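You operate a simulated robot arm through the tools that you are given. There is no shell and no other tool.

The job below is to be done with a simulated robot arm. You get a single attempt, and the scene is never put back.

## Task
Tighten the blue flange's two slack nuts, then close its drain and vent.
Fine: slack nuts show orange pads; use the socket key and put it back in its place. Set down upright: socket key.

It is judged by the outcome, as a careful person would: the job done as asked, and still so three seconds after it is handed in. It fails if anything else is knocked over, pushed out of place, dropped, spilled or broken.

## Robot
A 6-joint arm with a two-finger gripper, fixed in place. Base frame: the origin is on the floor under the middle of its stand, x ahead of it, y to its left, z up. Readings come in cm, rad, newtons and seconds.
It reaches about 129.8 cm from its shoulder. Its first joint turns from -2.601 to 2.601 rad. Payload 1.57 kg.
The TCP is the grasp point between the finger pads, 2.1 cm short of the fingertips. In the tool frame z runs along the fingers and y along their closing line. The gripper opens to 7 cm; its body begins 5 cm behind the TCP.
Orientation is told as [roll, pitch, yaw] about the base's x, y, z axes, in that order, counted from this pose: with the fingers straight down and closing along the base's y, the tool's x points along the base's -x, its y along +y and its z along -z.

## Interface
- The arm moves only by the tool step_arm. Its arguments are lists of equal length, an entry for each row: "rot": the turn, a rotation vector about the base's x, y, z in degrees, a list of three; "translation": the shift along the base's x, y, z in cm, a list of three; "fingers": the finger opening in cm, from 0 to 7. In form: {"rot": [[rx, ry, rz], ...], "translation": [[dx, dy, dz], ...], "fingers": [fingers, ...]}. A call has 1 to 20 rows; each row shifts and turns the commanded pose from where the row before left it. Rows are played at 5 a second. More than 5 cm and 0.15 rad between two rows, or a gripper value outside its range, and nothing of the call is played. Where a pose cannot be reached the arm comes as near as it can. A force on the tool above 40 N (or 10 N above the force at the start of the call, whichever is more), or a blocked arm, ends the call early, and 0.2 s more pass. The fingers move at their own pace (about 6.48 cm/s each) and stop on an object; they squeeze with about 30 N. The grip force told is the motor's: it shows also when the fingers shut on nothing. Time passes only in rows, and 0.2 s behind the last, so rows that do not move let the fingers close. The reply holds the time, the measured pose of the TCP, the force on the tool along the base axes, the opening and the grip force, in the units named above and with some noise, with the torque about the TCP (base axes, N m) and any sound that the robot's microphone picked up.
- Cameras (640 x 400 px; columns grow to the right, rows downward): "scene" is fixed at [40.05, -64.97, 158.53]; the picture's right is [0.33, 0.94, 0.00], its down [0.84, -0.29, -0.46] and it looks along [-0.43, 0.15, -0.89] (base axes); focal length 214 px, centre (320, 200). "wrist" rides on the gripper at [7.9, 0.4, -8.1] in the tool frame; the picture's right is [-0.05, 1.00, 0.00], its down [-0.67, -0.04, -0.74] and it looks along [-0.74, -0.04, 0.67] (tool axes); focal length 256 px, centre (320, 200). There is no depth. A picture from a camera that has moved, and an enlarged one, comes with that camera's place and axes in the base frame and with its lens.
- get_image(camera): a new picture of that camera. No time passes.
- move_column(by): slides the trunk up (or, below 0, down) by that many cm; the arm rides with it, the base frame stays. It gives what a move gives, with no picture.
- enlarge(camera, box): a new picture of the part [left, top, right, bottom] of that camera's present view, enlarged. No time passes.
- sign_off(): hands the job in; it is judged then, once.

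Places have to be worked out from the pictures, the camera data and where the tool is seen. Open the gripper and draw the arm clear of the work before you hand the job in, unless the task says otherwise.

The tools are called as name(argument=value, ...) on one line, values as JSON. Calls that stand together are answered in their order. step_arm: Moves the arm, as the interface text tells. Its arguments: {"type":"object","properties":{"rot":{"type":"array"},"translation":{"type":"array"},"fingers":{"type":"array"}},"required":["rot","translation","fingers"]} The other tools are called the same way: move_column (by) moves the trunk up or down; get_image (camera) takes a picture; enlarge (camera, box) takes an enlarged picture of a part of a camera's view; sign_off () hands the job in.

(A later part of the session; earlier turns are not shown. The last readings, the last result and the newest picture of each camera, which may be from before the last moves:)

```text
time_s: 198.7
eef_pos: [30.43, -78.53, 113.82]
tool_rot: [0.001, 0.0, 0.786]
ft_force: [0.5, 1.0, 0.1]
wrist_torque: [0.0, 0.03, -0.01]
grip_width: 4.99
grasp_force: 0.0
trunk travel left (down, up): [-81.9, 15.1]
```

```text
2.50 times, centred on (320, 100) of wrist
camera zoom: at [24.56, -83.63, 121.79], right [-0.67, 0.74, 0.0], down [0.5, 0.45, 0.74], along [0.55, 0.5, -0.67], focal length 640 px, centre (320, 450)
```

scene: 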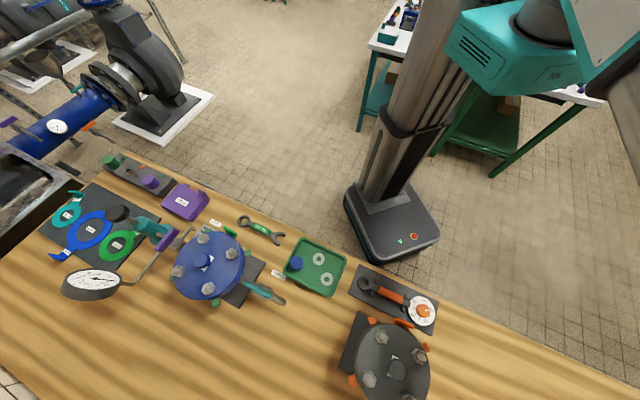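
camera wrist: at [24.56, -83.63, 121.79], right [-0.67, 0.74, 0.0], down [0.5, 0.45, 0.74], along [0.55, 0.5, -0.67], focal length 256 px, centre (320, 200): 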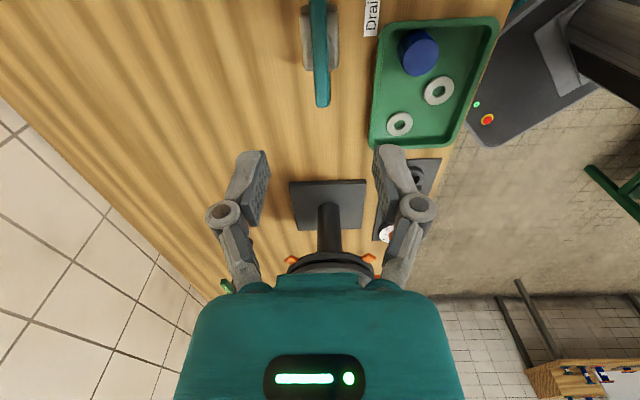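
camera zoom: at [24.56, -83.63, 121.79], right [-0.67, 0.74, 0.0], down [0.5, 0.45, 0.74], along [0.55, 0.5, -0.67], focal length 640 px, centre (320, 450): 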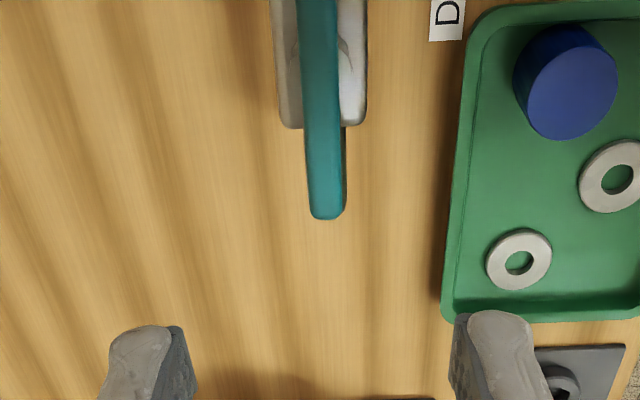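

Well centred over the teal bar (its right end is 3.9 cm from the TCP). I lower 8 cm and look again.

move_column(by=-8)

get_image(camera="wrist")

enlarge(camera="scene", box=[220, 240, 300, 310])

```text
time_s: 199.9
eef_pos: [30.45, -78.37, 105.74]
tool_rot: [-0.001, 0.001, 0.784]
ft_force: [-0.1, -0.1, -0.3]
wrist_torque: [0.01, 0.04, 0.03]
grip_width: 5.0
grasp_force: 0.0
trunk travel left (down, up): [-73.9, 23.1]
```

```text
taken
camera wrist: at [24.56, -83.63, 113.79], right [-0.67, 0.74, 0.0], down [0.5, 0.45, 0.74], along [0.55, 0.5, -0.67], focal length 256 px, centre (320, 200)
```

wrist: 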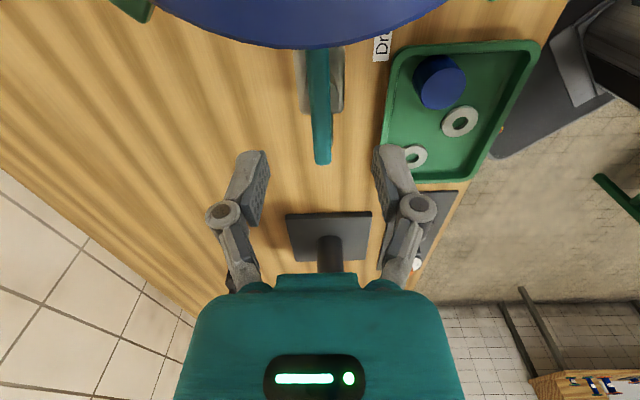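

```text
5.71 times, centred on (260, 275) of scene
camera zoom: at [40.05, -64.97, 158.53], right [0.33, 0.94, 0.0], down [0.84, -0.29, -0.46], along [-0.43, 0.15, -0.89], focal length 1226 px, centre (663, -229)
```

zoom: 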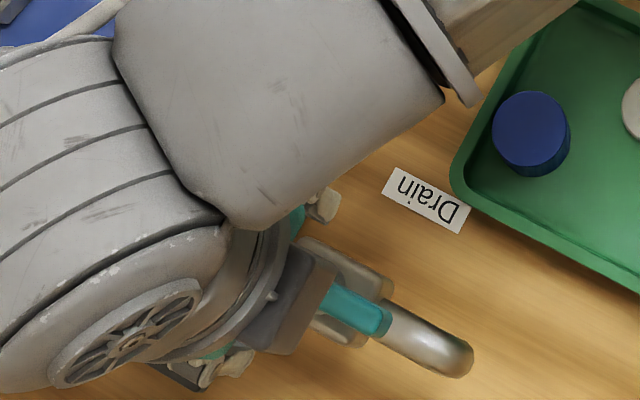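

The bar top is near z≈99.7. I lower so that the fingertips straddle it without reaching the valve block.

move_column(by=-3.5)

get_image(camera="wrist")

move_column(by=-1.8)

get_image(camera="wrist")

```text
time_s: 200.7
eef_pos: [30.51, -78.36, 102.31]
tool_rot: [0.0, 0.0, 0.785]
ft_force: [0.2, -0.3, -0.8]
wrist_torque: [-0.01, -0.01, -0.05]
grip_width: 5.0
grasp_force: 0.1
trunk travel left (down, up): [-70.4, 26.6]
```

```text
taken
camera wrist: at [24.56, -83.62, 110.29], right [-0.67, 0.74, 0.0], down [0.5, 0.45, 0.74], along [0.55, 0.5, -0.67], focal length 256 px, centre (320, 200)
```

wrist: 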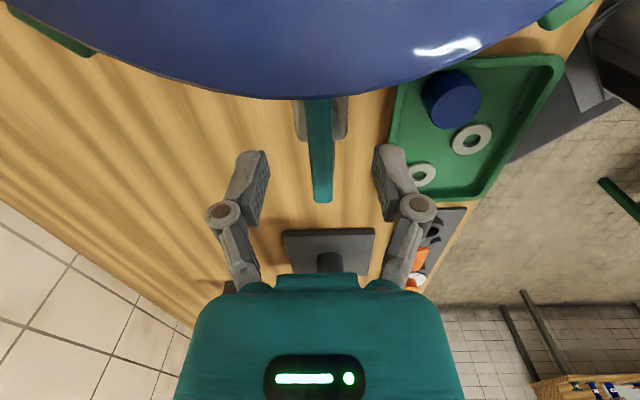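

```text
time_s: 201.3
eef_pos: [30.63, -78.44, 100.49]
tool_rot: [0.001, -0.001, 0.784]
ft_force: [0.1, 0.6, 0.0]
wrist_torque: [0.0, 0.0, -0.01]
grip_width: 5.0
grasp_force: 0.1
trunk travel left (down, up): [-68.6, 28.4]
```

```text
taken
camera wrist: at [24.56, -83.62, 108.49], right [-0.67, 0.74, 0.0], down [0.5, 0.45, 0.74], along [0.55, 0.5, -0.67], focal length 256 px, centre (320, 200)
```

wrist: 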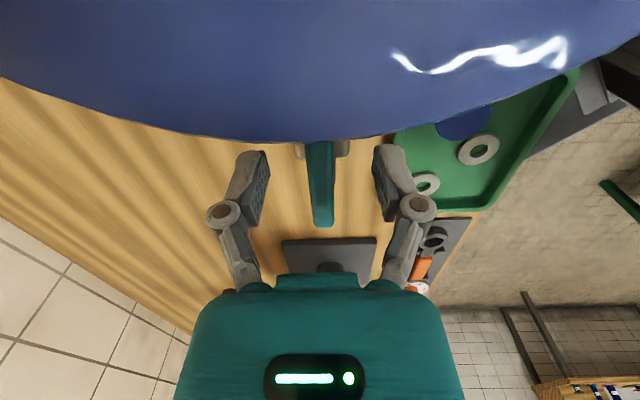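

move_column(by=-0.6)

step_arm(rot=[[0, 0, 0], [0, 0, 0], [0, 0, 0], [0, 0, 0], [0, 0, 0], [0, 0, 0]], translation=[[0, 0, 0], [0, 0, 0], [0, 0, 0], [0, 0, 0], [0, 0, 0], [0, 0, 0]], fingers=[3.5, 2.5, 1.8, 1.5, 1.2, 1.2])

get_image(camera="wrist")

```text
time_s: 201.8
eef_pos: [30.45, -78.37, 99.89]
tool_rot: [0.0, 0.0, 0.784]
ft_force: [-0.4, -0.7, 0.3]
wrist_torque: [-0.01, 0.01, 0.04]
grip_width: 4.98
grasp_force: 0.1
trunk travel left (down, up): [-68.0, 29.0]
```

```text
time_s: 203.2
eef_pos: [30.59, -78.44, 99.95]
tool_rot: [-0.002, -0.001, 0.785]
ft_force: [-0.3, 0.1, -0.1]
wrist_torque: [-0.02, 0.02, -0.04]
grip_width: 1.24
grasp_force: 0.6
trunk travel left (down, up): [-68.0, 29.0]
```

```text
taken
camera wrist: at [24.55, -83.62, 107.89], right [-0.67, 0.74, 0.0], down [0.5, 0.45, 0.74], along [0.55, 0.5, -0.67], focal length 256 px, centre (320, 200)
```

wrist: 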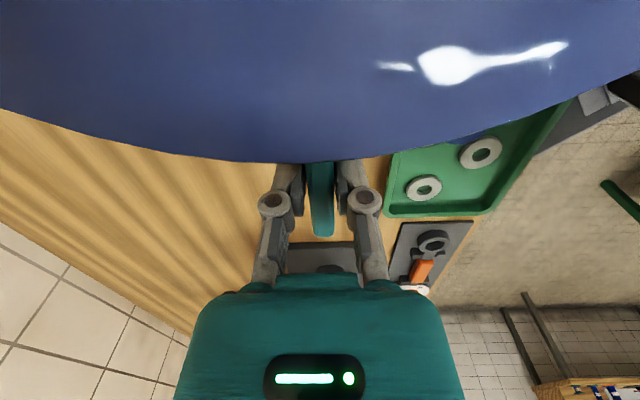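

The fingers hold the teal bar (1.24 cm wide). I squeeze a little and try turning it clockwise a few degrees, reading the torque.

step_arm(rot=[[0, 0, 0], [0, 0, -3], [0, 0, -3], [0, 0, -3], [0, 0, 0]], translation=[[0, 0, 0], [0, 0, 0], [0, 0, 0], [0, 0, 0], [0, 0, 0]], fingers=[1.0, 1.0, 1.0, 1.0, 1.0])

get_image(camera="wrist")

enlarge(camera="scene", box=[230, 260, 300, 315])

```text
time_s: 204.4
eef_pos: [30.55, -78.35, 99.83]
tool_rot: [0.0, -0.001, 0.627]
ft_force: [1.2, -3.1, 3.1]
wrist_torque: [0.07, -0.1, 0.01]
grip_width: 1.19
grasp_force: 32.1
trunk travel left (down, up): [-68.0, 29.0]
```

```text
taken
camera wrist: at [23.78, -82.62, 107.89], right [-0.54, 0.84, 0.0], down [0.56, 0.36, 0.74], along [0.63, 0.4, -0.67], focal length 256 px, centre (320, 200)
```

wrist: 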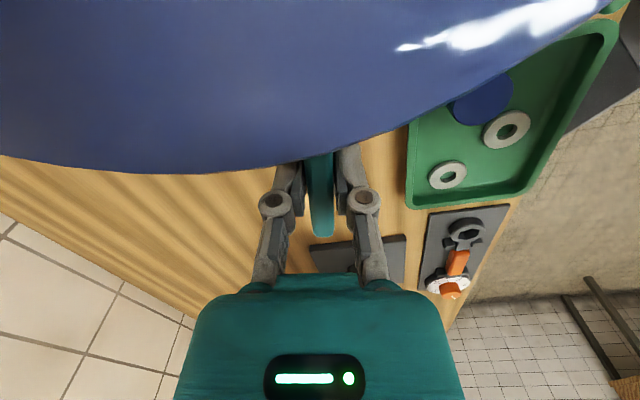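

```text
7.27 times, centred on (265, 288) of scene
camera zoom: at [40.05, -64.97, 158.53], right [0.33, 0.94, 0.0], down [0.84, -0.29, -0.46], along [-0.43, 0.15, -0.89], focal length 1560 px, centre (720, -436)
```

zoom: 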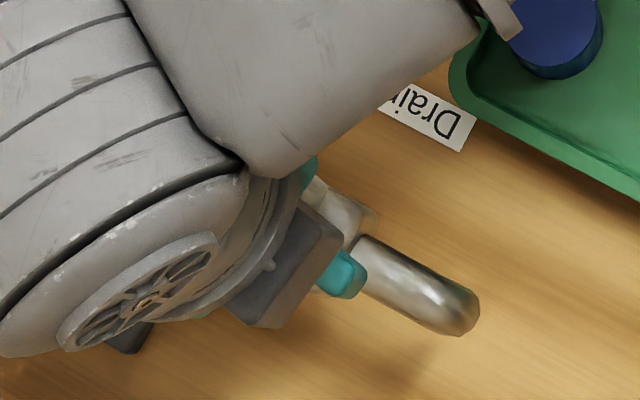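

The lever turns freely clockwise (almost no torque). I continue, watching the forces.

step_arm(rot=[[0, 0, -4], [0, 0, -4], [0, 0, -4], [0, 0, -4], [0, 0, -4], [0, 0, -4], [0, 0, -4], [0, 0, -4], [0, 0, 0]], translation=[[0, 0, 0], [0, 0, 0], [0, 0, 0], [0, 0, 0], [0, 0, 0], [0, 0, 0], [0, 0, 0], [0, 0, 0], [0, 0, 0]], fingers=[1.0, 1.0, 1.0, 1.0, 1.0, 1.0, 1.0, 1.0, 1.0])

get_image(camera="wrist")

enlarge(camera="scene", box=[220, 240, 300, 310])

```text
time_s: 206.4
eef_pos: [30.52, -78.38, 99.96]
tool_rot: [0.0, 0.0, 0.07]
ft_force: [5.8, -11.0, 12.4]
wrist_torque: [-0.25, 0.15, -0.01]
grip_width: 1.17
grasp_force: 31.9
trunk travel left (down, up): [-68.0, 29.0]
```

```text
taken
camera wrist: at [22.54, -78.51, 107.89], right [-0.02, 1.0, 0.0], down [0.67, 0.01, 0.74], along [0.74, 0.01, -0.67], focal length 256 px, centre (320, 200)
```

wrist: 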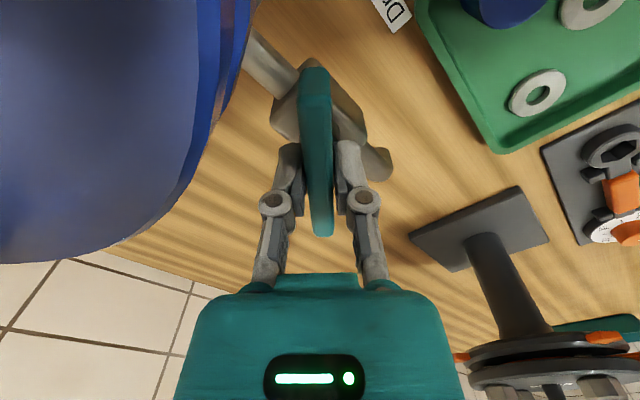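

```text
5.71 times, centred on (260, 275) of scene
camera zoom: at [40.05, -64.97, 158.53], right [0.33, 0.94, 0.0], down [0.84, -0.29, -0.46], along [-0.43, 0.15, -0.89], focal length 1226 px, centre (663, -229)
```

zoom: 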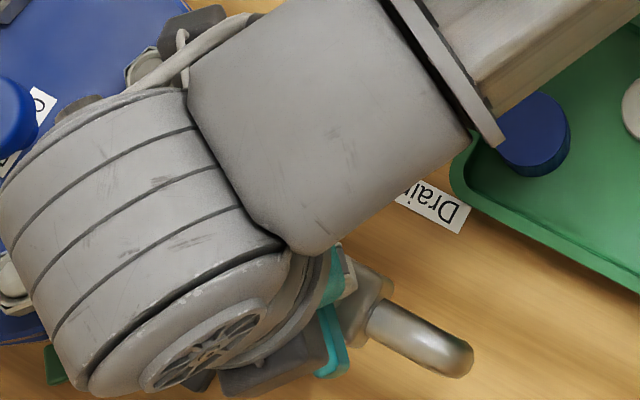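

The lever is half-way (41°) and follows well, but side and vertical forces have built up because the grip is slightly off the stem axis. I shift the hand a little and raise 0.2 cm to relieve them.

step_arm(rot=[[0, 0, 0], [0, 0, 0]], translation=[[0.1, -0.2, 0], [0, 0, 0]], fingers=[1.0, 1.0])

move_column(by=0.15)

```text
time_s: 207.1
eef_pos: [30.67, -78.47, 99.72]
tool_rot: [0.003, -0.001, 0.07]
ft_force: [-4.0, 7.8, -5.7]
wrist_torque: [0.22, -0.82, 0.01]
grip_width: 1.2
grasp_force: 31.9
trunk travel left (down, up): [-68.0, 29.0]
```

```text
time_s: 207.6
eef_pos: [30.65, -78.56, 100.04]
tool_rot: [0.003, 0.002, 0.069]
ft_force: [-7.5, 22.0, -23.5]
wrist_torque: [0.37, 0.13, -0.01]
grip_width: 1.17
grasp_force: 32.3
trunk travel left (down, up): [-68.2, 28.8]
```

The setup is stiff, so I loosen the fingers slightly to straddle the bar without clamping.

step_arm(rot=[[0, 0, 0], [0, 0, 0], [0, 0, 0]], translation=[[0, 0, 0], [0, 0, 0], [0, 0, 0]], fingers=[1.6, 1.6, 1.6])

move_column(by=-0.1)

get_image(camera="wrist")

```text
time_s: 208.4
eef_pos: [30.67, -78.61, 100.03]
tool_rot: [0.001, -0.001, 0.07]
ft_force: [-0.1, 0.0, 0.2]
wrist_torque: [0.01, -0.01, -0.01]
grip_width: 1.68
grasp_force: 0.5
trunk travel left (down, up): [-68.2, 28.8]
```

```text
time_s: 208.9
eef_pos: [30.75, -78.67, 99.97]
tool_rot: [0.0, 0.0, 0.071]
ft_force: [-0.5, 0.7, -1.0]
wrist_torque: [0.0, -0.01, -0.01]
grip_width: 1.59
grasp_force: 0.4
trunk travel left (down, up): [-68.1, 28.9]
```

```text
taken
camera wrist: at [22.63, -78.72, 107.93], right [-0.02, 1.0, 0.0], down [0.67, 0.01, 0.74], along [0.74, 0.01, -0.67], focal length 256 px, centre (320, 200)
```

wrist: 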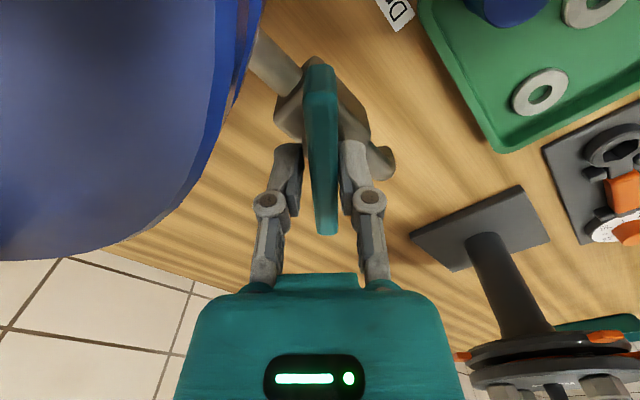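

Forces are gone. I continue clockwise in small steps with the fingers loosely straddling the bar.

step_arm(rot=[[0, 0, -4], [0, 0, -4], [0, 0, -4], [0, 0, -4], [0, 0, -4], [0, 0, -4], [0, 0, 0]], translation=[[0, -0.02, 0], [0, -0.02, 0], [0, -0.02, 0], [0, -0.02, 0], [0, 0, 0], [0, 0, 0], [0, 0, 0]], fingers=[1.5, 1.5, 1.5, 1.5, 1.5, 1.5, 1.5])

get_image(camera="wrist")

```text
time_s: 210.5
eef_pos: [30.66, -78.58, 100.0]
tool_rot: [0.0, 0.0, -0.348]
ft_force: [-2.0, 8.1, -0.1]
wrist_torque: [0.15, 0.07, 0.08]
grip_width: 2.0
grasp_force: 3.6
trunk travel left (down, up): [-68.1, 28.9]
```

```text
taken
camera wrist: at [23.25, -75.47, 107.99], right [0.39, 0.92, 0.0], down [0.61, -0.26, 0.75], along [0.69, -0.29, -0.67], focal length 256 px, centre (320, 200)
```

wrist: 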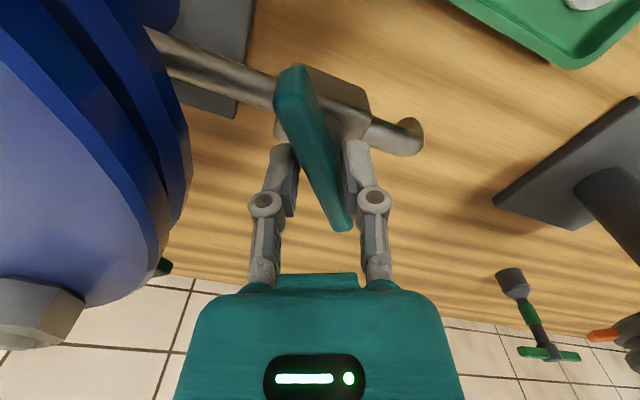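

The bar lags in the loose grip. I close gently to swing it into line, then check the forces.

step_arm(rot=[[0, 0, 0], [0, 0, 0], [0, 0, 0]], translation=[[0, 0, 0], [0, 0, 0], [0, 0, 0]], fingers=[1.2, 1.15, 1.15])

get_image(camera="wrist")

```text
time_s: 211.3
eef_pos: [30.76, -78.77, 100.04]
tool_rot: [0.0, -0.001, -0.346]
ft_force: [3.9, 10.3, 1.1]
wrist_torque: [0.17, -0.2, 0.07]
grip_width: 1.81
grasp_force: 5.5
trunk travel left (down, up): [-68.1, 28.9]
```

```text
taken
camera wrist: at [23.3, -75.46, 108.0], right [0.39, 0.92, 0.0], down [0.61, -0.26, 0.75], along [0.69, -0.29, -0.67], focal length 256 px, centre (320, 200)
```

wrist: 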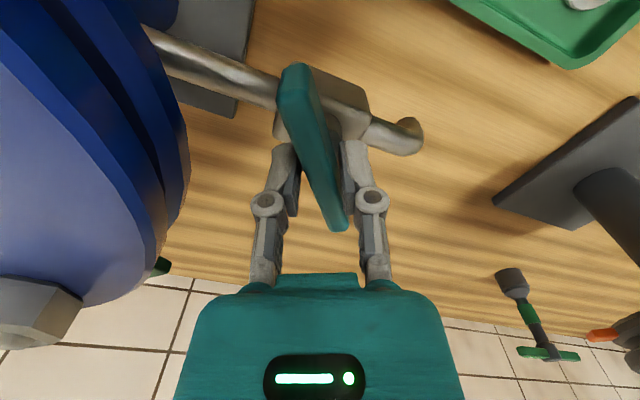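

step_arm(rot=[[0, 0, 0], [0, 0, 0], [0, 0, 0]], translation=[[0.05, 0.15, 0], [0, 0, 0], [0, 0, 0]], fingers=[1.15, 1.15, 1.15])

get_image(camera="wrist")

```text
time_s: 212.1
eef_pos: [30.75, -78.49, 100.05]
tool_rot: [0.0, 0.0, -0.349]
ft_force: [2.6, 5.9, 1.8]
wrist_torque: [0.11, -0.06, 0.05]
grip_width: 1.55
grasp_force: 3.0
trunk travel left (down, up): [-68.1, 28.9]
```

```text
taken
camera wrist: at [23.33, -75.34, 107.98], right [0.39, 0.92, 0.0], down [0.61, -0.26, 0.74], along [0.69, -0.29, -0.67], focal length 256 px, centre (320, 200)
```

wrist: 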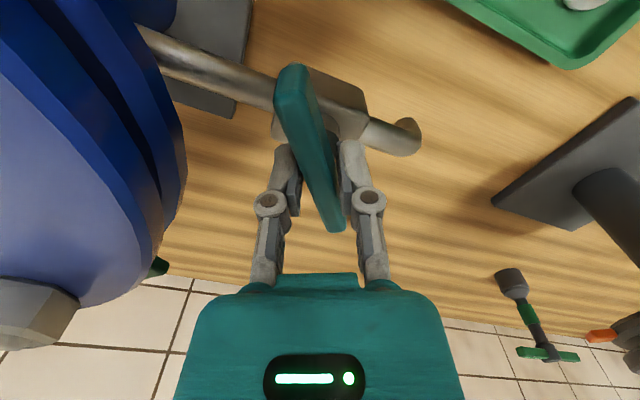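

step_arm(rot=[[0, 0, 0], [0, 0, 0], [0, 0, 0]], translation=[[0.04, 0.1, 0], [0, 0, 0], [0, 0, 0]], fingers=[1.05, 1.05, 1.05])

get_image(camera="wrist")

```text
time_s: 212.9
eef_pos: [30.66, -78.61, 100.01]
tool_rot: [-0.003, 0.001, -0.348]
ft_force: [-1.9, -7.1, 6.1]
wrist_torque: [-0.16, 0.19, -0.05]
grip_width: 1.22
grasp_force: 31.8
trunk travel left (down, up): [-68.1, 28.9]
```

```text
taken
camera wrist: at [23.3, -75.37, 107.93], right [0.39, 0.92, 0.0], down [0.61, -0.26, 0.75], along [0.69, -0.29, -0.67], focal length 256 px, centre (320, 200)
```

wrist: 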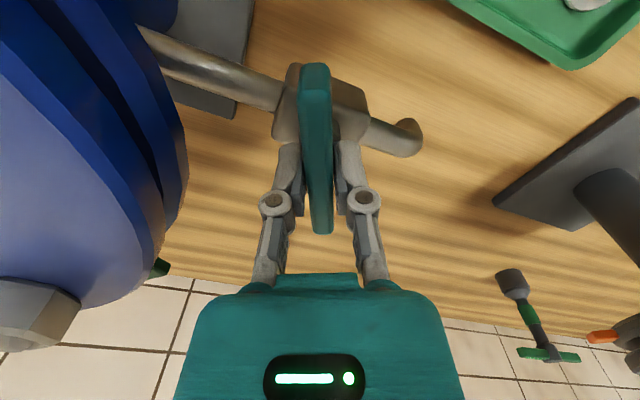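

The bar is clamped in line at -20°. I turn the remaining 25° clockwise.

step_arm(rot=[[0, 0, -3], [0, 0, -3], [0, 0, -3], [0, 0, -3], [0, 0, 0]], translation=[[0, -0.04, 0], [0, 0, 0], [0, 0, 0], [0, 0, 0], [0, 0, 0]], fingers=[1.1, 1.1, 1.1, 1.1, 1.1])

get_image(camera="wrist")

```text
time_s: 214.1
eef_pos: [30.87, -78.5, 99.87]
tool_rot: [-0.001, 0.001, -0.558]
ft_force: [0.1, -8.7, 0.8]
wrist_torque: [-0.15, -0.02, 0.12]
grip_width: 1.61
grasp_force: 4.3
trunk travel left (down, up): [-68.1, 28.9]
```

```text
taken
camera wrist: at [24.15, -73.91, 107.88], right [0.57, 0.82, 0.0], down [0.55, -0.38, 0.74], along [0.61, -0.43, -0.67], focal length 256 px, centre (320, 200)
```

wrist: 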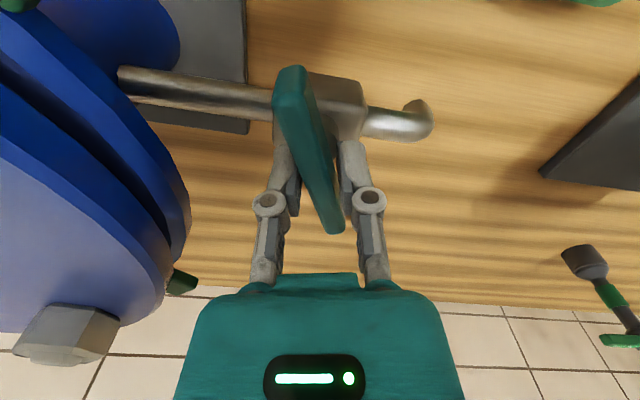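

The lever lags under the weak squeeze. I clamp fully and continue.

step_arm(rot=[[0, 0, 0], [0, 0, 0], [0, 0, 0]], translation=[[0, 0, 0], [0, 0, 0], [0, 0, 0]], fingers=[0, 0, 0])

get_image(camera="wrist")

```text
time_s: 214.9
eef_pos: [30.51, -78.61, 99.9]
tool_rot: [0.001, 0.002, -0.559]
ft_force: [-8.1, -12.8, 0.1]
wrist_torque: [-0.14, 0.4, -0.01]
grip_width: 1.2
grasp_force: 32.2
trunk travel left (down, up): [-68.1, 28.9]
```

```text
taken
camera wrist: at [24.02, -73.95, 107.88], right [0.57, 0.82, 0.0], down [0.55, -0.38, 0.74], along [0.61, -0.43, -0.67], focal length 256 px, centre (320, 200)
```

wrist: 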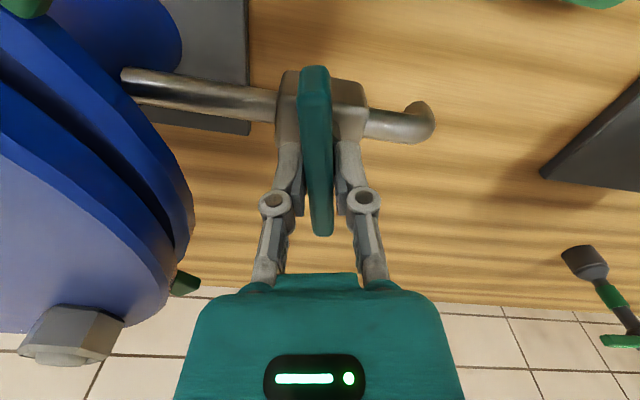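

Aligned at -32°. I relieve the side force with a small shift and turn the last 13°.

step_arm(rot=[[0, 0, 0], [0, 0, -3], [0, 0, -3], [0, 0, -3], [0, 0, 0]], translation=[[-0.1, -0.1, 0], [0, 0, 0], [-0.03, -0.03, 0], [-0.03, -0.03, 0], [0, 0, 0]], fingers=[0, 0, 0, 0, 0])

get_image(camera="wrist")

```text
time_s: 216.1
eef_pos: [30.59, -78.67, 99.77]
tool_rot: [0.002, 0.001, -0.718]
ft_force: [-1.8, 9.9, -17.3]
wrist_torque: [-0.25, -0.42, 0.02]
grip_width: 1.19
grasp_force: 32.6
trunk travel left (down, up): [-68.1, 28.9]
```

```text
taken
camera wrist: at [24.78, -73.04, 107.89], right [0.7, 0.72, 0.0], down [0.48, -0.47, 0.74], along [0.54, -0.52, -0.67], focal length 256 px, centre (320, 200)
```

wrist: 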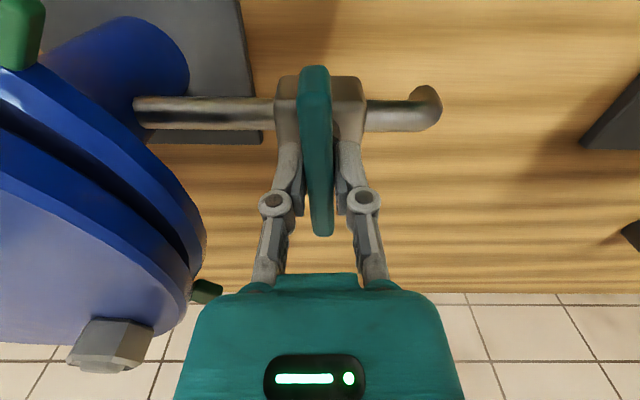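

step_arm(rot=[[0, 0, -2], [0, 0, -2], [0, 0, 0]], translation=[[0, 0.05, 0], [0, 0.03, 0], [0, 0, 0]], fingers=[0, 0, 0])

step_arm(rot=[[0, 0, -2], [0, 0, 0]], translation=[[0, 0, 0], [0, 0, 0]], fingers=[0, 0])

get_image(camera="wrist")

```text
time_s: 216.9
eef_pos: [30.48, -78.63, 99.99]
tool_rot: [-0.001, 0.003, -0.786]
ft_force: [-3.6, 8.6, -16.4]
wrist_torque: [0.23, 0.16, 0.03]
grip_width: 1.18
grasp_force: 32.2
trunk travel left (down, up): [-68.1, 28.9]
```

```text
time_s: 217.5
eef_pos: [30.57, -78.71, 99.92]
tool_rot: [-0.001, 0.001, -0.821]
ft_force: [-5.3, 8.4, -16.4]
wrist_torque: [0.15, 0.1, 0.48]
grip_width: 1.25
grasp_force: 32.4
trunk travel left (down, up): [-68.1, 28.9]
```

```text
taken
camera wrist: at [25.4, -72.48, 107.9], right [0.77, 0.64, 0.0], down [0.43, -0.51, 0.74], along [0.48, -0.57, -0.67], focal length 256 px, centre (320, 200)
```

wrist: 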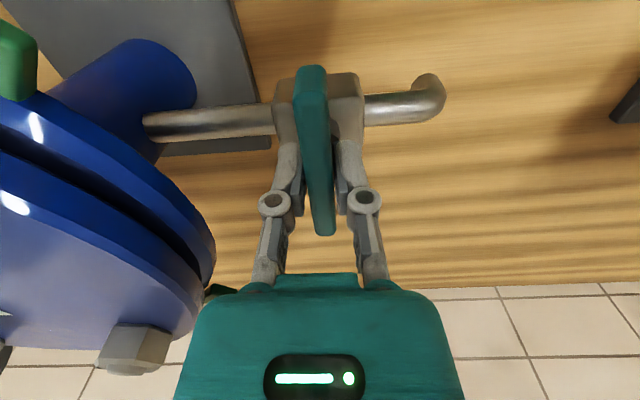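

The torque jumps to 0.48 Nm at 90° — the lever is against its closed stop. I relax slightly, open the fingers, and raise clear.

step_arm(rot=[[0, 0, 1.5], [0, 0, 0], [0, 0, 0], [0, 0, 0]], translation=[[0, 0, 0], [0, 0, 0], [0, 0, 0], [0, 0, 0]], fingers=[0, 2.0, 4.0, 4.5])

move_column(by=10)

get_image(camera="wrist")

move_column(by=13)

enlarge(camera="wrist", box=[230, 0, 430, 130])

```text
time_s: 218.5
eef_pos: [30.63, -78.63, 100.13]
tool_rot: [0.0, 0.0, -0.795]
ft_force: [0.1, -0.4, 0.7]
wrist_torque: [-0.01, 0.01, -0.03]
grip_width: 4.49
grasp_force: 0.1
trunk travel left (down, up): [-68.1, 28.9]
```

```text
time_s: 219.8
eef_pos: [30.56, -78.69, 109.94]
tool_rot: [0.001, 0.002, -0.795]
ft_force: [-0.1, -0.3, 1.4]
wrist_torque: [-0.01, 0.0, 0.02]
grip_width: 4.52
grasp_force: 0.1
trunk travel left (down, up): [-78.1, 18.9]
```

```text
taken
camera wrist: at [25.27, -72.59, 117.93], right [0.75, 0.66, 0.0], down [0.44, -0.5, 0.74], along [0.49, -0.56, -0.67], focal length 256 px, centre (320, 200)
```

wrist: 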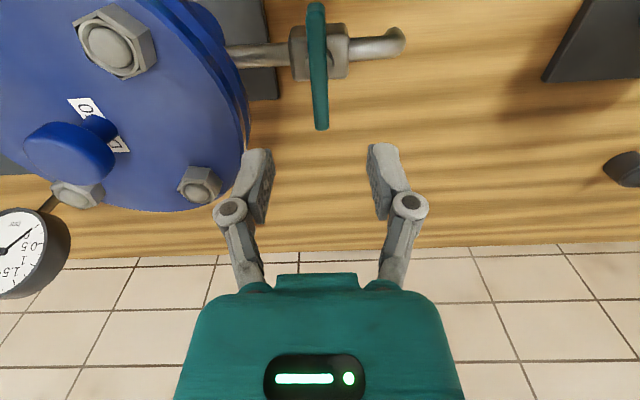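

```text
time_s: 221.4
eef_pos: [30.65, -78.67, 123.05]
tool_rot: [0.001, 0.0, -0.794]
ft_force: [0.7, 0.3, -0.6]
wrist_torque: [-0.01, -0.02, 0.05]
grip_width: 4.49
grasp_force: 0.0
trunk travel left (down, up): [-91.1, 5.9]
```

```text
3.08 times, centred on (330, 65) of wrist
camera zoom: at [25.27, -72.59, 130.93], right [0.75, 0.66, 0.0], down [0.44, -0.5, 0.74], along [0.49, -0.56, -0.67], focal length 788 px, centre (289, 615)
```

zoom: 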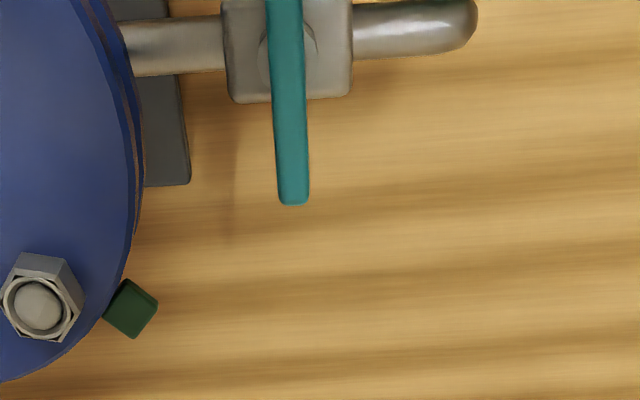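

The drain lever is now across its pipe: closed. I move at height along to the vent valve, keeping this hand orientation to straddle the purple bar.

step_arm(rot=[[0, 0, 0], [0, 0, 0], [0, 0, 0], [0, 0, 0], [0, 0, 0], [0, 0, 0], [0, 0, 0], [0, 0, 0], [0, 0, 0]], translation=[[-2.66, -2.68, 0], [-2.66, -2.68, 0], [-2.66, -2.68, 0], [-2.66, -2.68, 0], [-2.66, -2.68, 0], [-2.66, -2.68, 0], [-2.66, -2.68, 0], [-2.66, -2.68, 0], [0, 0, 0]], fingers=[5, 5, 5, 5, 5, 5, 5, 5, 5])

move_column(by=-9)

get_image(camera="wrist")

enlarge(camera="wrist", box=[230, 20, 410, 180])

enlarge(camera="scene", box=[130, 200, 230, 280])

```text
time_s: 223.4
eef_pos: [9.2, -100.16, 122.98]
tool_rot: [0.0, 0.0, -0.792]
ft_force: [0.4, 0.3, 0.5]
wrist_torque: [0.01, -0.03, 0.0]
grip_width: 5.02
grasp_force: 0.1
trunk travel left (down, up): [-91.1, 5.9]
```

```text
time_s: 224.6
eef_pos: [9.13, -100.11, 114.03]
tool_rot: [0.0, 0.0, -0.796]
ft_force: [0.2, 0.3, 0.3]
wrist_torque: [-0.02, -0.02, 0.02]
grip_width: 4.97
grasp_force: 0.1
trunk travel left (down, up): [-82.1, 14.9]
```

```text
taken
camera wrist: at [3.85, -94.03, 121.94], right [0.75, 0.66, 0.0], down [0.44, -0.5, 0.74], along [0.49, -0.56, -0.67], focal length 256 px, centre (320, 200)
```

wrist: 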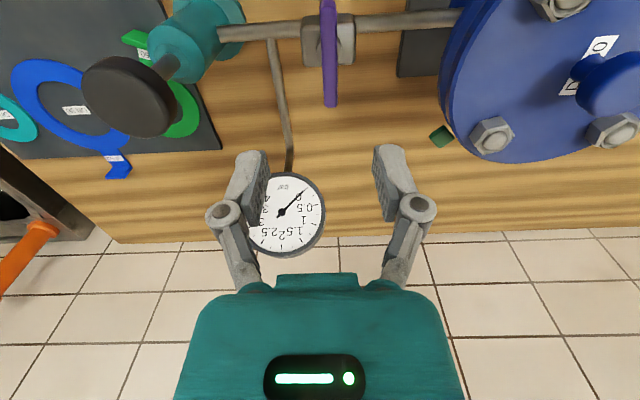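

```text
2.50 times, centred on (320, 100) of wrist
camera zoom: at [3.85, -94.03, 121.94], right [0.75, 0.66, 0.0], down [0.44, -0.5, 0.74], along [0.49, -0.56, -0.67], focal length 640 px, centre (320, 450)
```

zoom: 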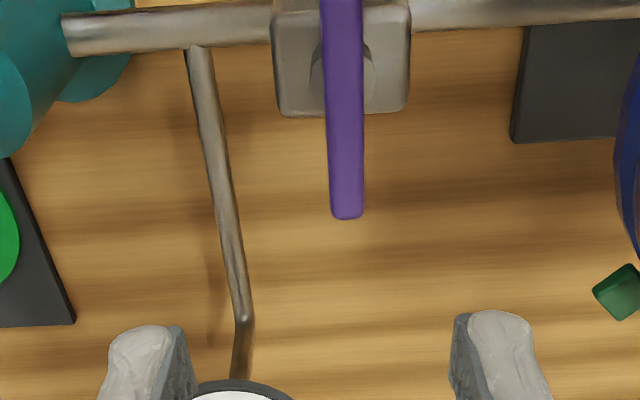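

```text
5.00 times, centred on (180, 240) of scene
camera zoom: at [40.05, -64.97, 158.53], right [0.33, 0.94, 0.0], down [0.84, -0.29, -0.46], along [-0.43, 0.15, -0.89], focal length 1072 px, centre (1020, 0)
```

zoom: 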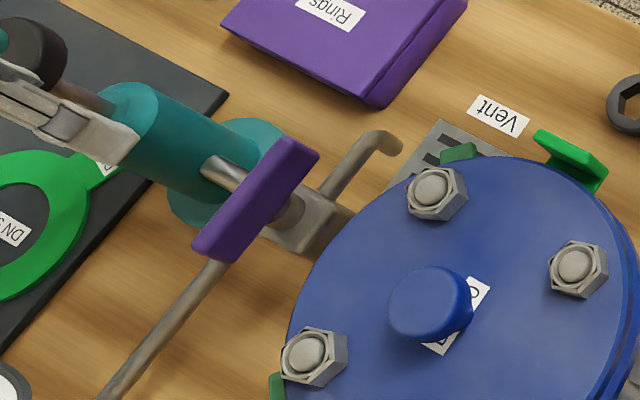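

The purple bar runs across the main pipe, with its stem at about (9.5,-99.2). I centre over it and lower in steps.

step_arm(rot=[[0, 0, 0.5], [0, 0, 0], [0, 0, 0]], translation=[[0.4, 0.74, 0], [0, 0, 0], [0, 0, 0]], fingers=[5, 5, 5])

move_column(by=-8)

get_image(camera="wrist")

enlarge(camera="wrist", box=[250, 20, 390, 180])

```text
time_s: 225.4
eef_pos: [9.64, -99.3, 114.03]
tool_rot: [-0.001, 0.001, -0.786]
ft_force: [0.4, 0.2, -0.5]
wrist_torque: [0.01, 0.0, -0.02]
grip_width: 4.99
grasp_force: 0.1
trunk travel left (down, up): [-82.1, 14.9]
```

```text
time_s: 226.6
eef_pos: [9.6, -99.24, 106.0]
tool_rot: [0.001, 0.001, -0.786]
ft_force: [-0.4, 0.3, -1.0]
wrist_torque: [-0.01, -0.02, 0.03]
grip_width: 5.02
grasp_force: 0.1
trunk travel left (down, up): [-74.1, 22.9]
```

```text
taken
camera wrist: at [4.21, -93.38, 113.94], right [0.74, 0.67, 0.0], down [0.45, -0.5, 0.74], along [0.5, -0.55, -0.67], focal length 256 px, centre (320, 200)
```

wrist: 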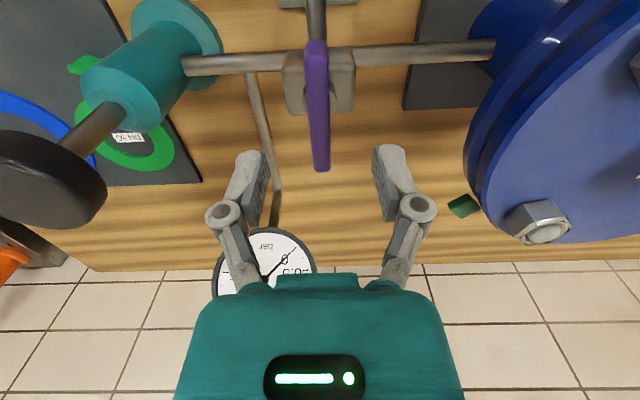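

```text
2.50 times, centred on (320, 100) of wrist
camera zoom: at [4.21, -93.38, 113.94], right [0.74, 0.67, 0.0], down [0.45, -0.5, 0.74], along [0.5, -0.55, -0.67], focal length 640 px, centre (320, 450)
```

zoom: 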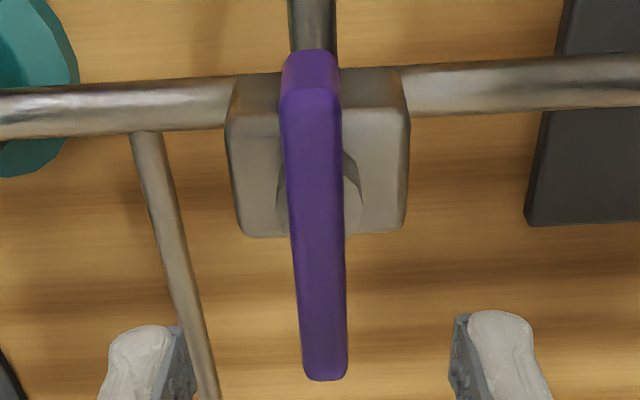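

The views suggest the purple bar's top is near z≈100–101.5. I lower 2.5 cm and look again to fix its height.

move_column(by=-2.5)

get_image(camera="wrist")

enlarge(camera="wrist", box=[250, 60, 390, 220])

```text
time_s: 227.3
eef_pos: [9.69, -99.37, 103.45]
tool_rot: [0.0, 0.001, -0.785]
ft_force: [0.6, 0.7, -0.1]
wrist_torque: [0.03, 0.01, 0.03]
grip_width: 5.0
grasp_force: 0.0
trunk travel left (down, up): [-71.6, 25.4]
```

```text
taken
camera wrist: at [4.21, -93.38, 111.44], right [0.74, 0.67, 0.0], down [0.45, -0.5, 0.74], along [0.5, -0.55, -0.67], focal length 256 px, centre (320, 200)
```

wrist: 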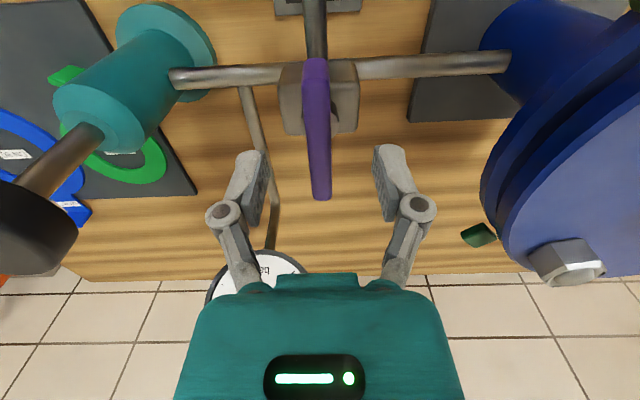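

```text
2.50 times, centred on (320, 140) of wrist
camera zoom: at [4.21, -93.38, 111.44], right [0.74, 0.67, 0.0], down [0.45, -0.5, 0.74], along [0.5, -0.55, -0.67], focal length 640 px, centre (320, 350)
```

zoom: 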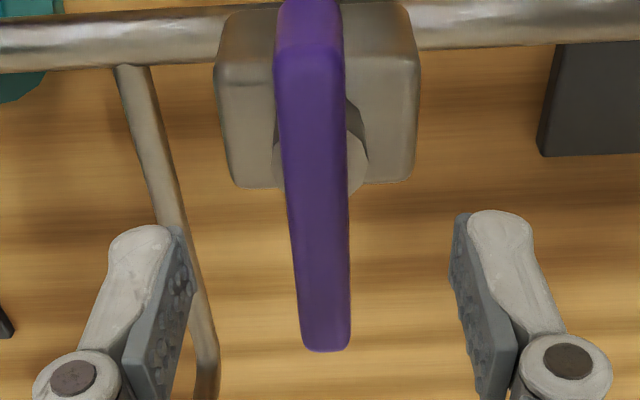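

The bar top is at z≈101.1 and centred on the TCP within 1 mm. I lower so the fingertips straddle it and close gently.

move_column(by=-2.2)

step_arm(rot=[[0, 0, 0], [0, 0, 0], [0, 0, 0], [0, 0, 0], [0, 0, 0], [0, 0, 0]], translation=[[0, 0, 0], [0, 0, 0], [0, 0, 0], [0, 0, 0], [0, 0, 0], [0, 0, 0]], fingers=[3.5, 2.5, 1.8, 1.5, 1.2, 1.2])

get_image(camera="wrist")

```text
time_s: 228.0
eef_pos: [9.59, -99.36, 101.29]
tool_rot: [-0.001, -0.001, -0.784]
ft_force: [-0.3, 0.4, 0.0]
wrist_torque: [0.0, 0.01, 0.01]
grip_width: 4.98
grasp_force: 0.0
trunk travel left (down, up): [-69.4, 27.6]
```

```text
time_s: 229.4
eef_pos: [9.67, -99.34, 101.38]
tool_rot: [-0.001, 0.001, -0.785]
ft_force: [0.0, -0.1, -0.8]
wrist_torque: [-0.01, 0.0, 0.03]
grip_width: 1.21
grasp_force: 0.5
trunk travel left (down, up): [-69.4, 27.6]
```

```text
taken
camera wrist: at [4.21, -93.39, 109.23], right [0.74, 0.67, 0.0], down [0.45, -0.5, 0.74], along [0.5, -0.55, -0.67], focal length 256 px, centre (320, 200)
```

wrist: 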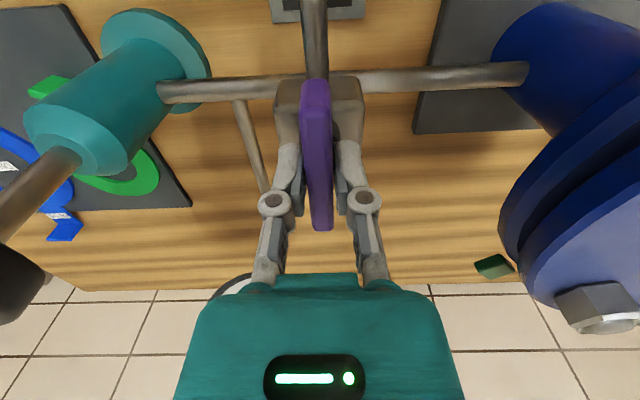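

Straddling the purple bar. I clamp and try a few degrees clockwise, reading the torque.

step_arm(rot=[[0, 0, 0], [0, 0, 0], [0, 0, -3], [0, 0, -3], [0, 0, 0]], translation=[[0, 0, 0], [0, 0, 0], [0, 0, 0], [0, 0, 0], [0, 0, 0]], fingers=[0.8, 0, 0, 0, 0])

get_image(camera="wrist")

```text
time_s: 230.6
eef_pos: [9.56, -99.35, 101.22]
tool_rot: [0.0, 0.0, -0.888]
ft_force: [-2.0, -3.1, 3.0]
wrist_torque: [0.15, 0.22, 0.0]
grip_width: 1.2
grasp_force: 32.1
trunk travel left (down, up): [-69.4, 27.6]
```

```text
taken
camera wrist: at [4.85, -92.87, 109.23], right [0.81, 0.59, 0.0], down [0.39, -0.54, 0.74], along [0.44, -0.6, -0.67], focal length 256 px, centre (320, 200)
```

wrist: 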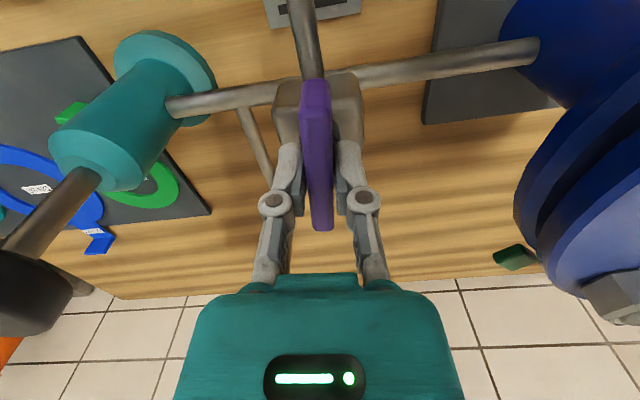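

It turns freely clockwise. I continue in steps, checking forces.

step_arm(rot=[[0, 0, -4], [0, 0, -4], [0, 0, -4], [0, 0, -4], [0, 0, -4], [0, 0, 0]], translation=[[0, 0, 0], [0, 0, 0], [0, 0, 0], [0, 0, 0], [0, 0, 0], [0, 0, 0]], fingers=[0, 0, 0, 0, 0, 0])

get_image(camera="wrist")

```text
time_s: 232.0
eef_pos: [9.57, -99.48, 101.17]
tool_rot: [0.0, 0.001, -1.24]
ft_force: [-3.2, -5.8, 5.1]
wrist_torque: [0.21, 0.19, -0.02]
grip_width: 1.18
grasp_force: 32.1
trunk travel left (down, up): [-69.4, 27.6]
```

```text
taken
camera wrist: at [7.32, -91.67, 109.23], right [0.96, 0.27, 0.0], down [0.18, -0.64, 0.74], along [0.2, -0.72, -0.67], focal length 256 px, centre (320, 200)
```

wrist: 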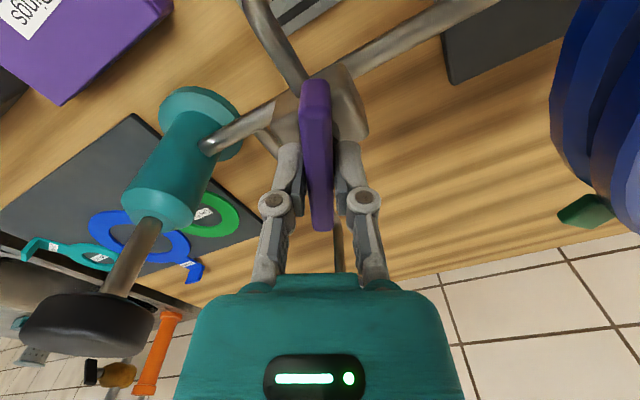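

step_arm(rot=[[0, 0, -4], [0, 0, -4], [0, 0, -4], [0, 0, -4], [0, 0, -4], [0, 0, -4], [0, 0, 0]], translation=[[0, 0, 0], [0, 0, 0], [0, 0, 0], [0, 0, 0], [0, 0, 0], [0, 0, 0], [0, 0, 0]], fingers=[0, 0, 0, 0, 0, 0, 0])

get_image(camera="wrist")

enlarge(camera="scene", box=[130, 200, 230, 280])

```text
time_s: 233.6
eef_pos: [9.48, -99.55, 101.19]
tool_rot: [0.0, -0.001, -1.66]
ft_force: [-3.3, 0.5, -0.3]
wrist_torque: [-0.9, 0.16, -0.02]
grip_width: 1.19
grasp_force: 32.4
trunk travel left (down, up): [-69.4, 27.6]
```

```text
taken
camera wrist: at [10.59, -91.46, 109.24], right [0.99, -0.14, 0.0], down [-0.09, -0.66, 0.74], along [-0.1, -0.74, -0.67], focal length 256 px, centre (320, 200)
```

wrist: 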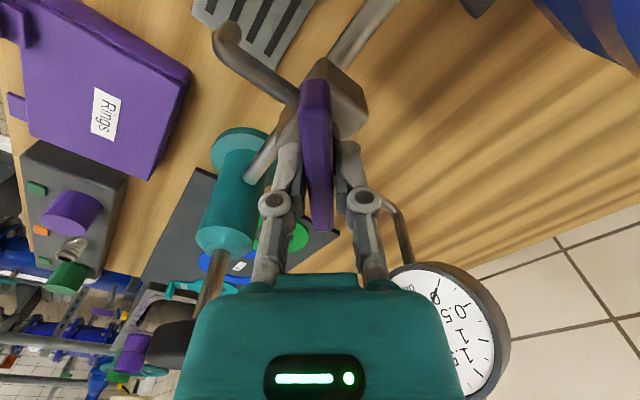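

```text
5.00 times, centred on (180, 240) of scene
camera zoom: at [40.05, -64.97, 158.53], right [0.33, 0.94, 0.0], down [0.84, -0.29, -0.46], along [-0.43, 0.15, -0.89], focal length 1072 px, centre (1020, 0)
```

zoom: 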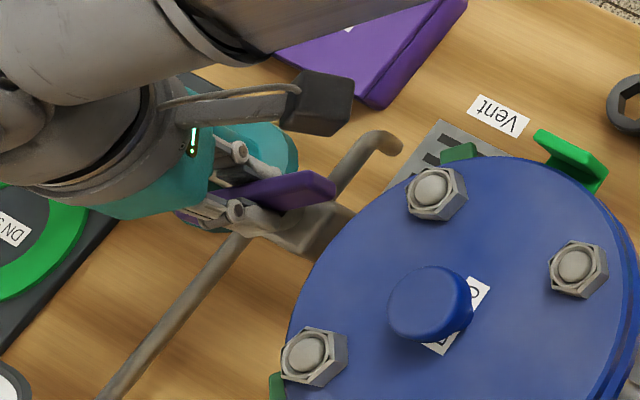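

Half-way at 50°; a bending torque has built up in the clamp, so I loosen and re-clamp to relieve it before continuing.

step_arm(rot=[[0, 0, 0], [0, 0, 0], [0, 0, 0], [0, 0, 0], [0, 0, 0]], translation=[[0, 0, 0], [0, 0, 0], [0, 0, 0], [0, 0, 0], [0, 0, 0]], fingers=[1.6, 1.6, 0.8, 0, 0])

step_arm(rot=[[0, 0, -4], [0, 0, -4], [0, 0, -4], [0, 0, -4], [0, 0, -4], [0, 0, 0]], translation=[[0, 0, 0], [0, 0, 0], [0, 0, 0], [0, 0, 0], [0, 0, 0], [0, 0, 0]], fingers=[0, 0, 0, 0, 0, 0])

get_image(camera="wrist")

```text
time_s: 234.8
eef_pos: [9.57, -99.43, 101.28]
tool_rot: [0.002, -0.001, -1.656]
ft_force: [-4.2, 2.6, -2.7]
wrist_torque: [0.34, 0.09, 0.0]
grip_width: 1.2
grasp_force: 31.9
trunk travel left (down, up): [-69.4, 27.6]
```

```text
time_s: 236.2
eef_pos: [9.59, -99.44, 101.25]
tool_rot: [-0.001, -0.001, -2.007]
ft_force: [-7.2, -2.2, 1.3]
wrist_torque: [0.63, -0.19, 0.0]
grip_width: 1.17
grasp_force: 32.3
trunk travel left (down, up): [-69.4, 27.6]
```

```text
taken
camera wrist: at [13.18, -92.31, 109.23], right [0.88, -0.47, 0.0], down [-0.31, -0.59, 0.74], along [-0.35, -0.66, -0.67], focal length 256 px, centre (320, 200)
```

wrist: 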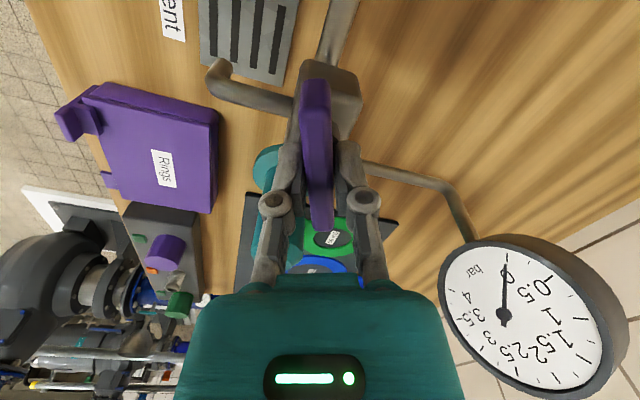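

70° done. I turn the remaining 20° in smaller steps, watching for the stop.

step_arm(rot=[[0, 0, -3], [0, 0, -3], [0, 0, -3], [0, 0, -3], [0, 0, -3], [0, 0, 0]], translation=[[-0.02, 0, 0], [-0.02, 0, 0], [0, 0, 0], [0, 0, 0], [0, 0, 0], [0, 0, 0]], fingers=[0, 0, 0, 0, 0, 0])

step_arm(rot=[[0, 0, -3], [0, 0, -2], [0, 0, 0]], translation=[[0, 0, 0], [0, 0, 0], [0, 0, 0]], fingers=[0, 0, 0])

get_image(camera="wrist")

```text
time_s: 237.6
eef_pos: [9.4, -99.47, 101.25]
tool_rot: [0.002, 0.0, -2.269]
ft_force: [-4.8, -6.9, 5.1]
wrist_torque: [-0.32, 0.25, 0.0]
grip_width: 1.21
grasp_force: 32.2
trunk travel left (down, up): [-69.4, 27.6]
```

```text
time_s: 238.4
eef_pos: [9.47, -99.32, 101.32]
tool_rot: [0.0, 0.001, -2.355]
ft_force: [-6.8, -9.2, 7.1]
wrist_torque: [-0.6, 0.49, 0.02]
grip_width: 1.22
grasp_force: 31.9
trunk travel left (down, up): [-69.4, 27.6]
```

```text
taken
camera wrist: at [15.34, -93.99, 109.23], right [0.67, -0.74, 0.0], down [-0.5, -0.45, 0.74], along [-0.55, -0.5, -0.67], focal length 256 px, centre (320, 200)
```

wrist: 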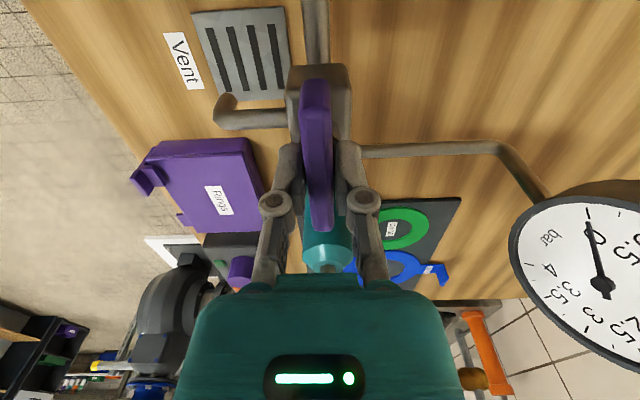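

At 90° now. I press 2° more to feel whether this is the stop.

step_arm(rot=[[0, 0, -2], [0, 0, 0]], translation=[[0, 0, 0], [0, 0, 0]], fingers=[0, 0])

```text
time_s: 239.0
eef_pos: [9.55, -99.42, 101.2]
tool_rot: [0.0, 0.001, -2.392]
ft_force: [-7.6, -7.4, 4.4]
wrist_torque: [-0.46, 0.43, 0.52]
grip_width: 1.24
grasp_force: 32.1
trunk travel left (down, up): [-69.4, 27.6]
```

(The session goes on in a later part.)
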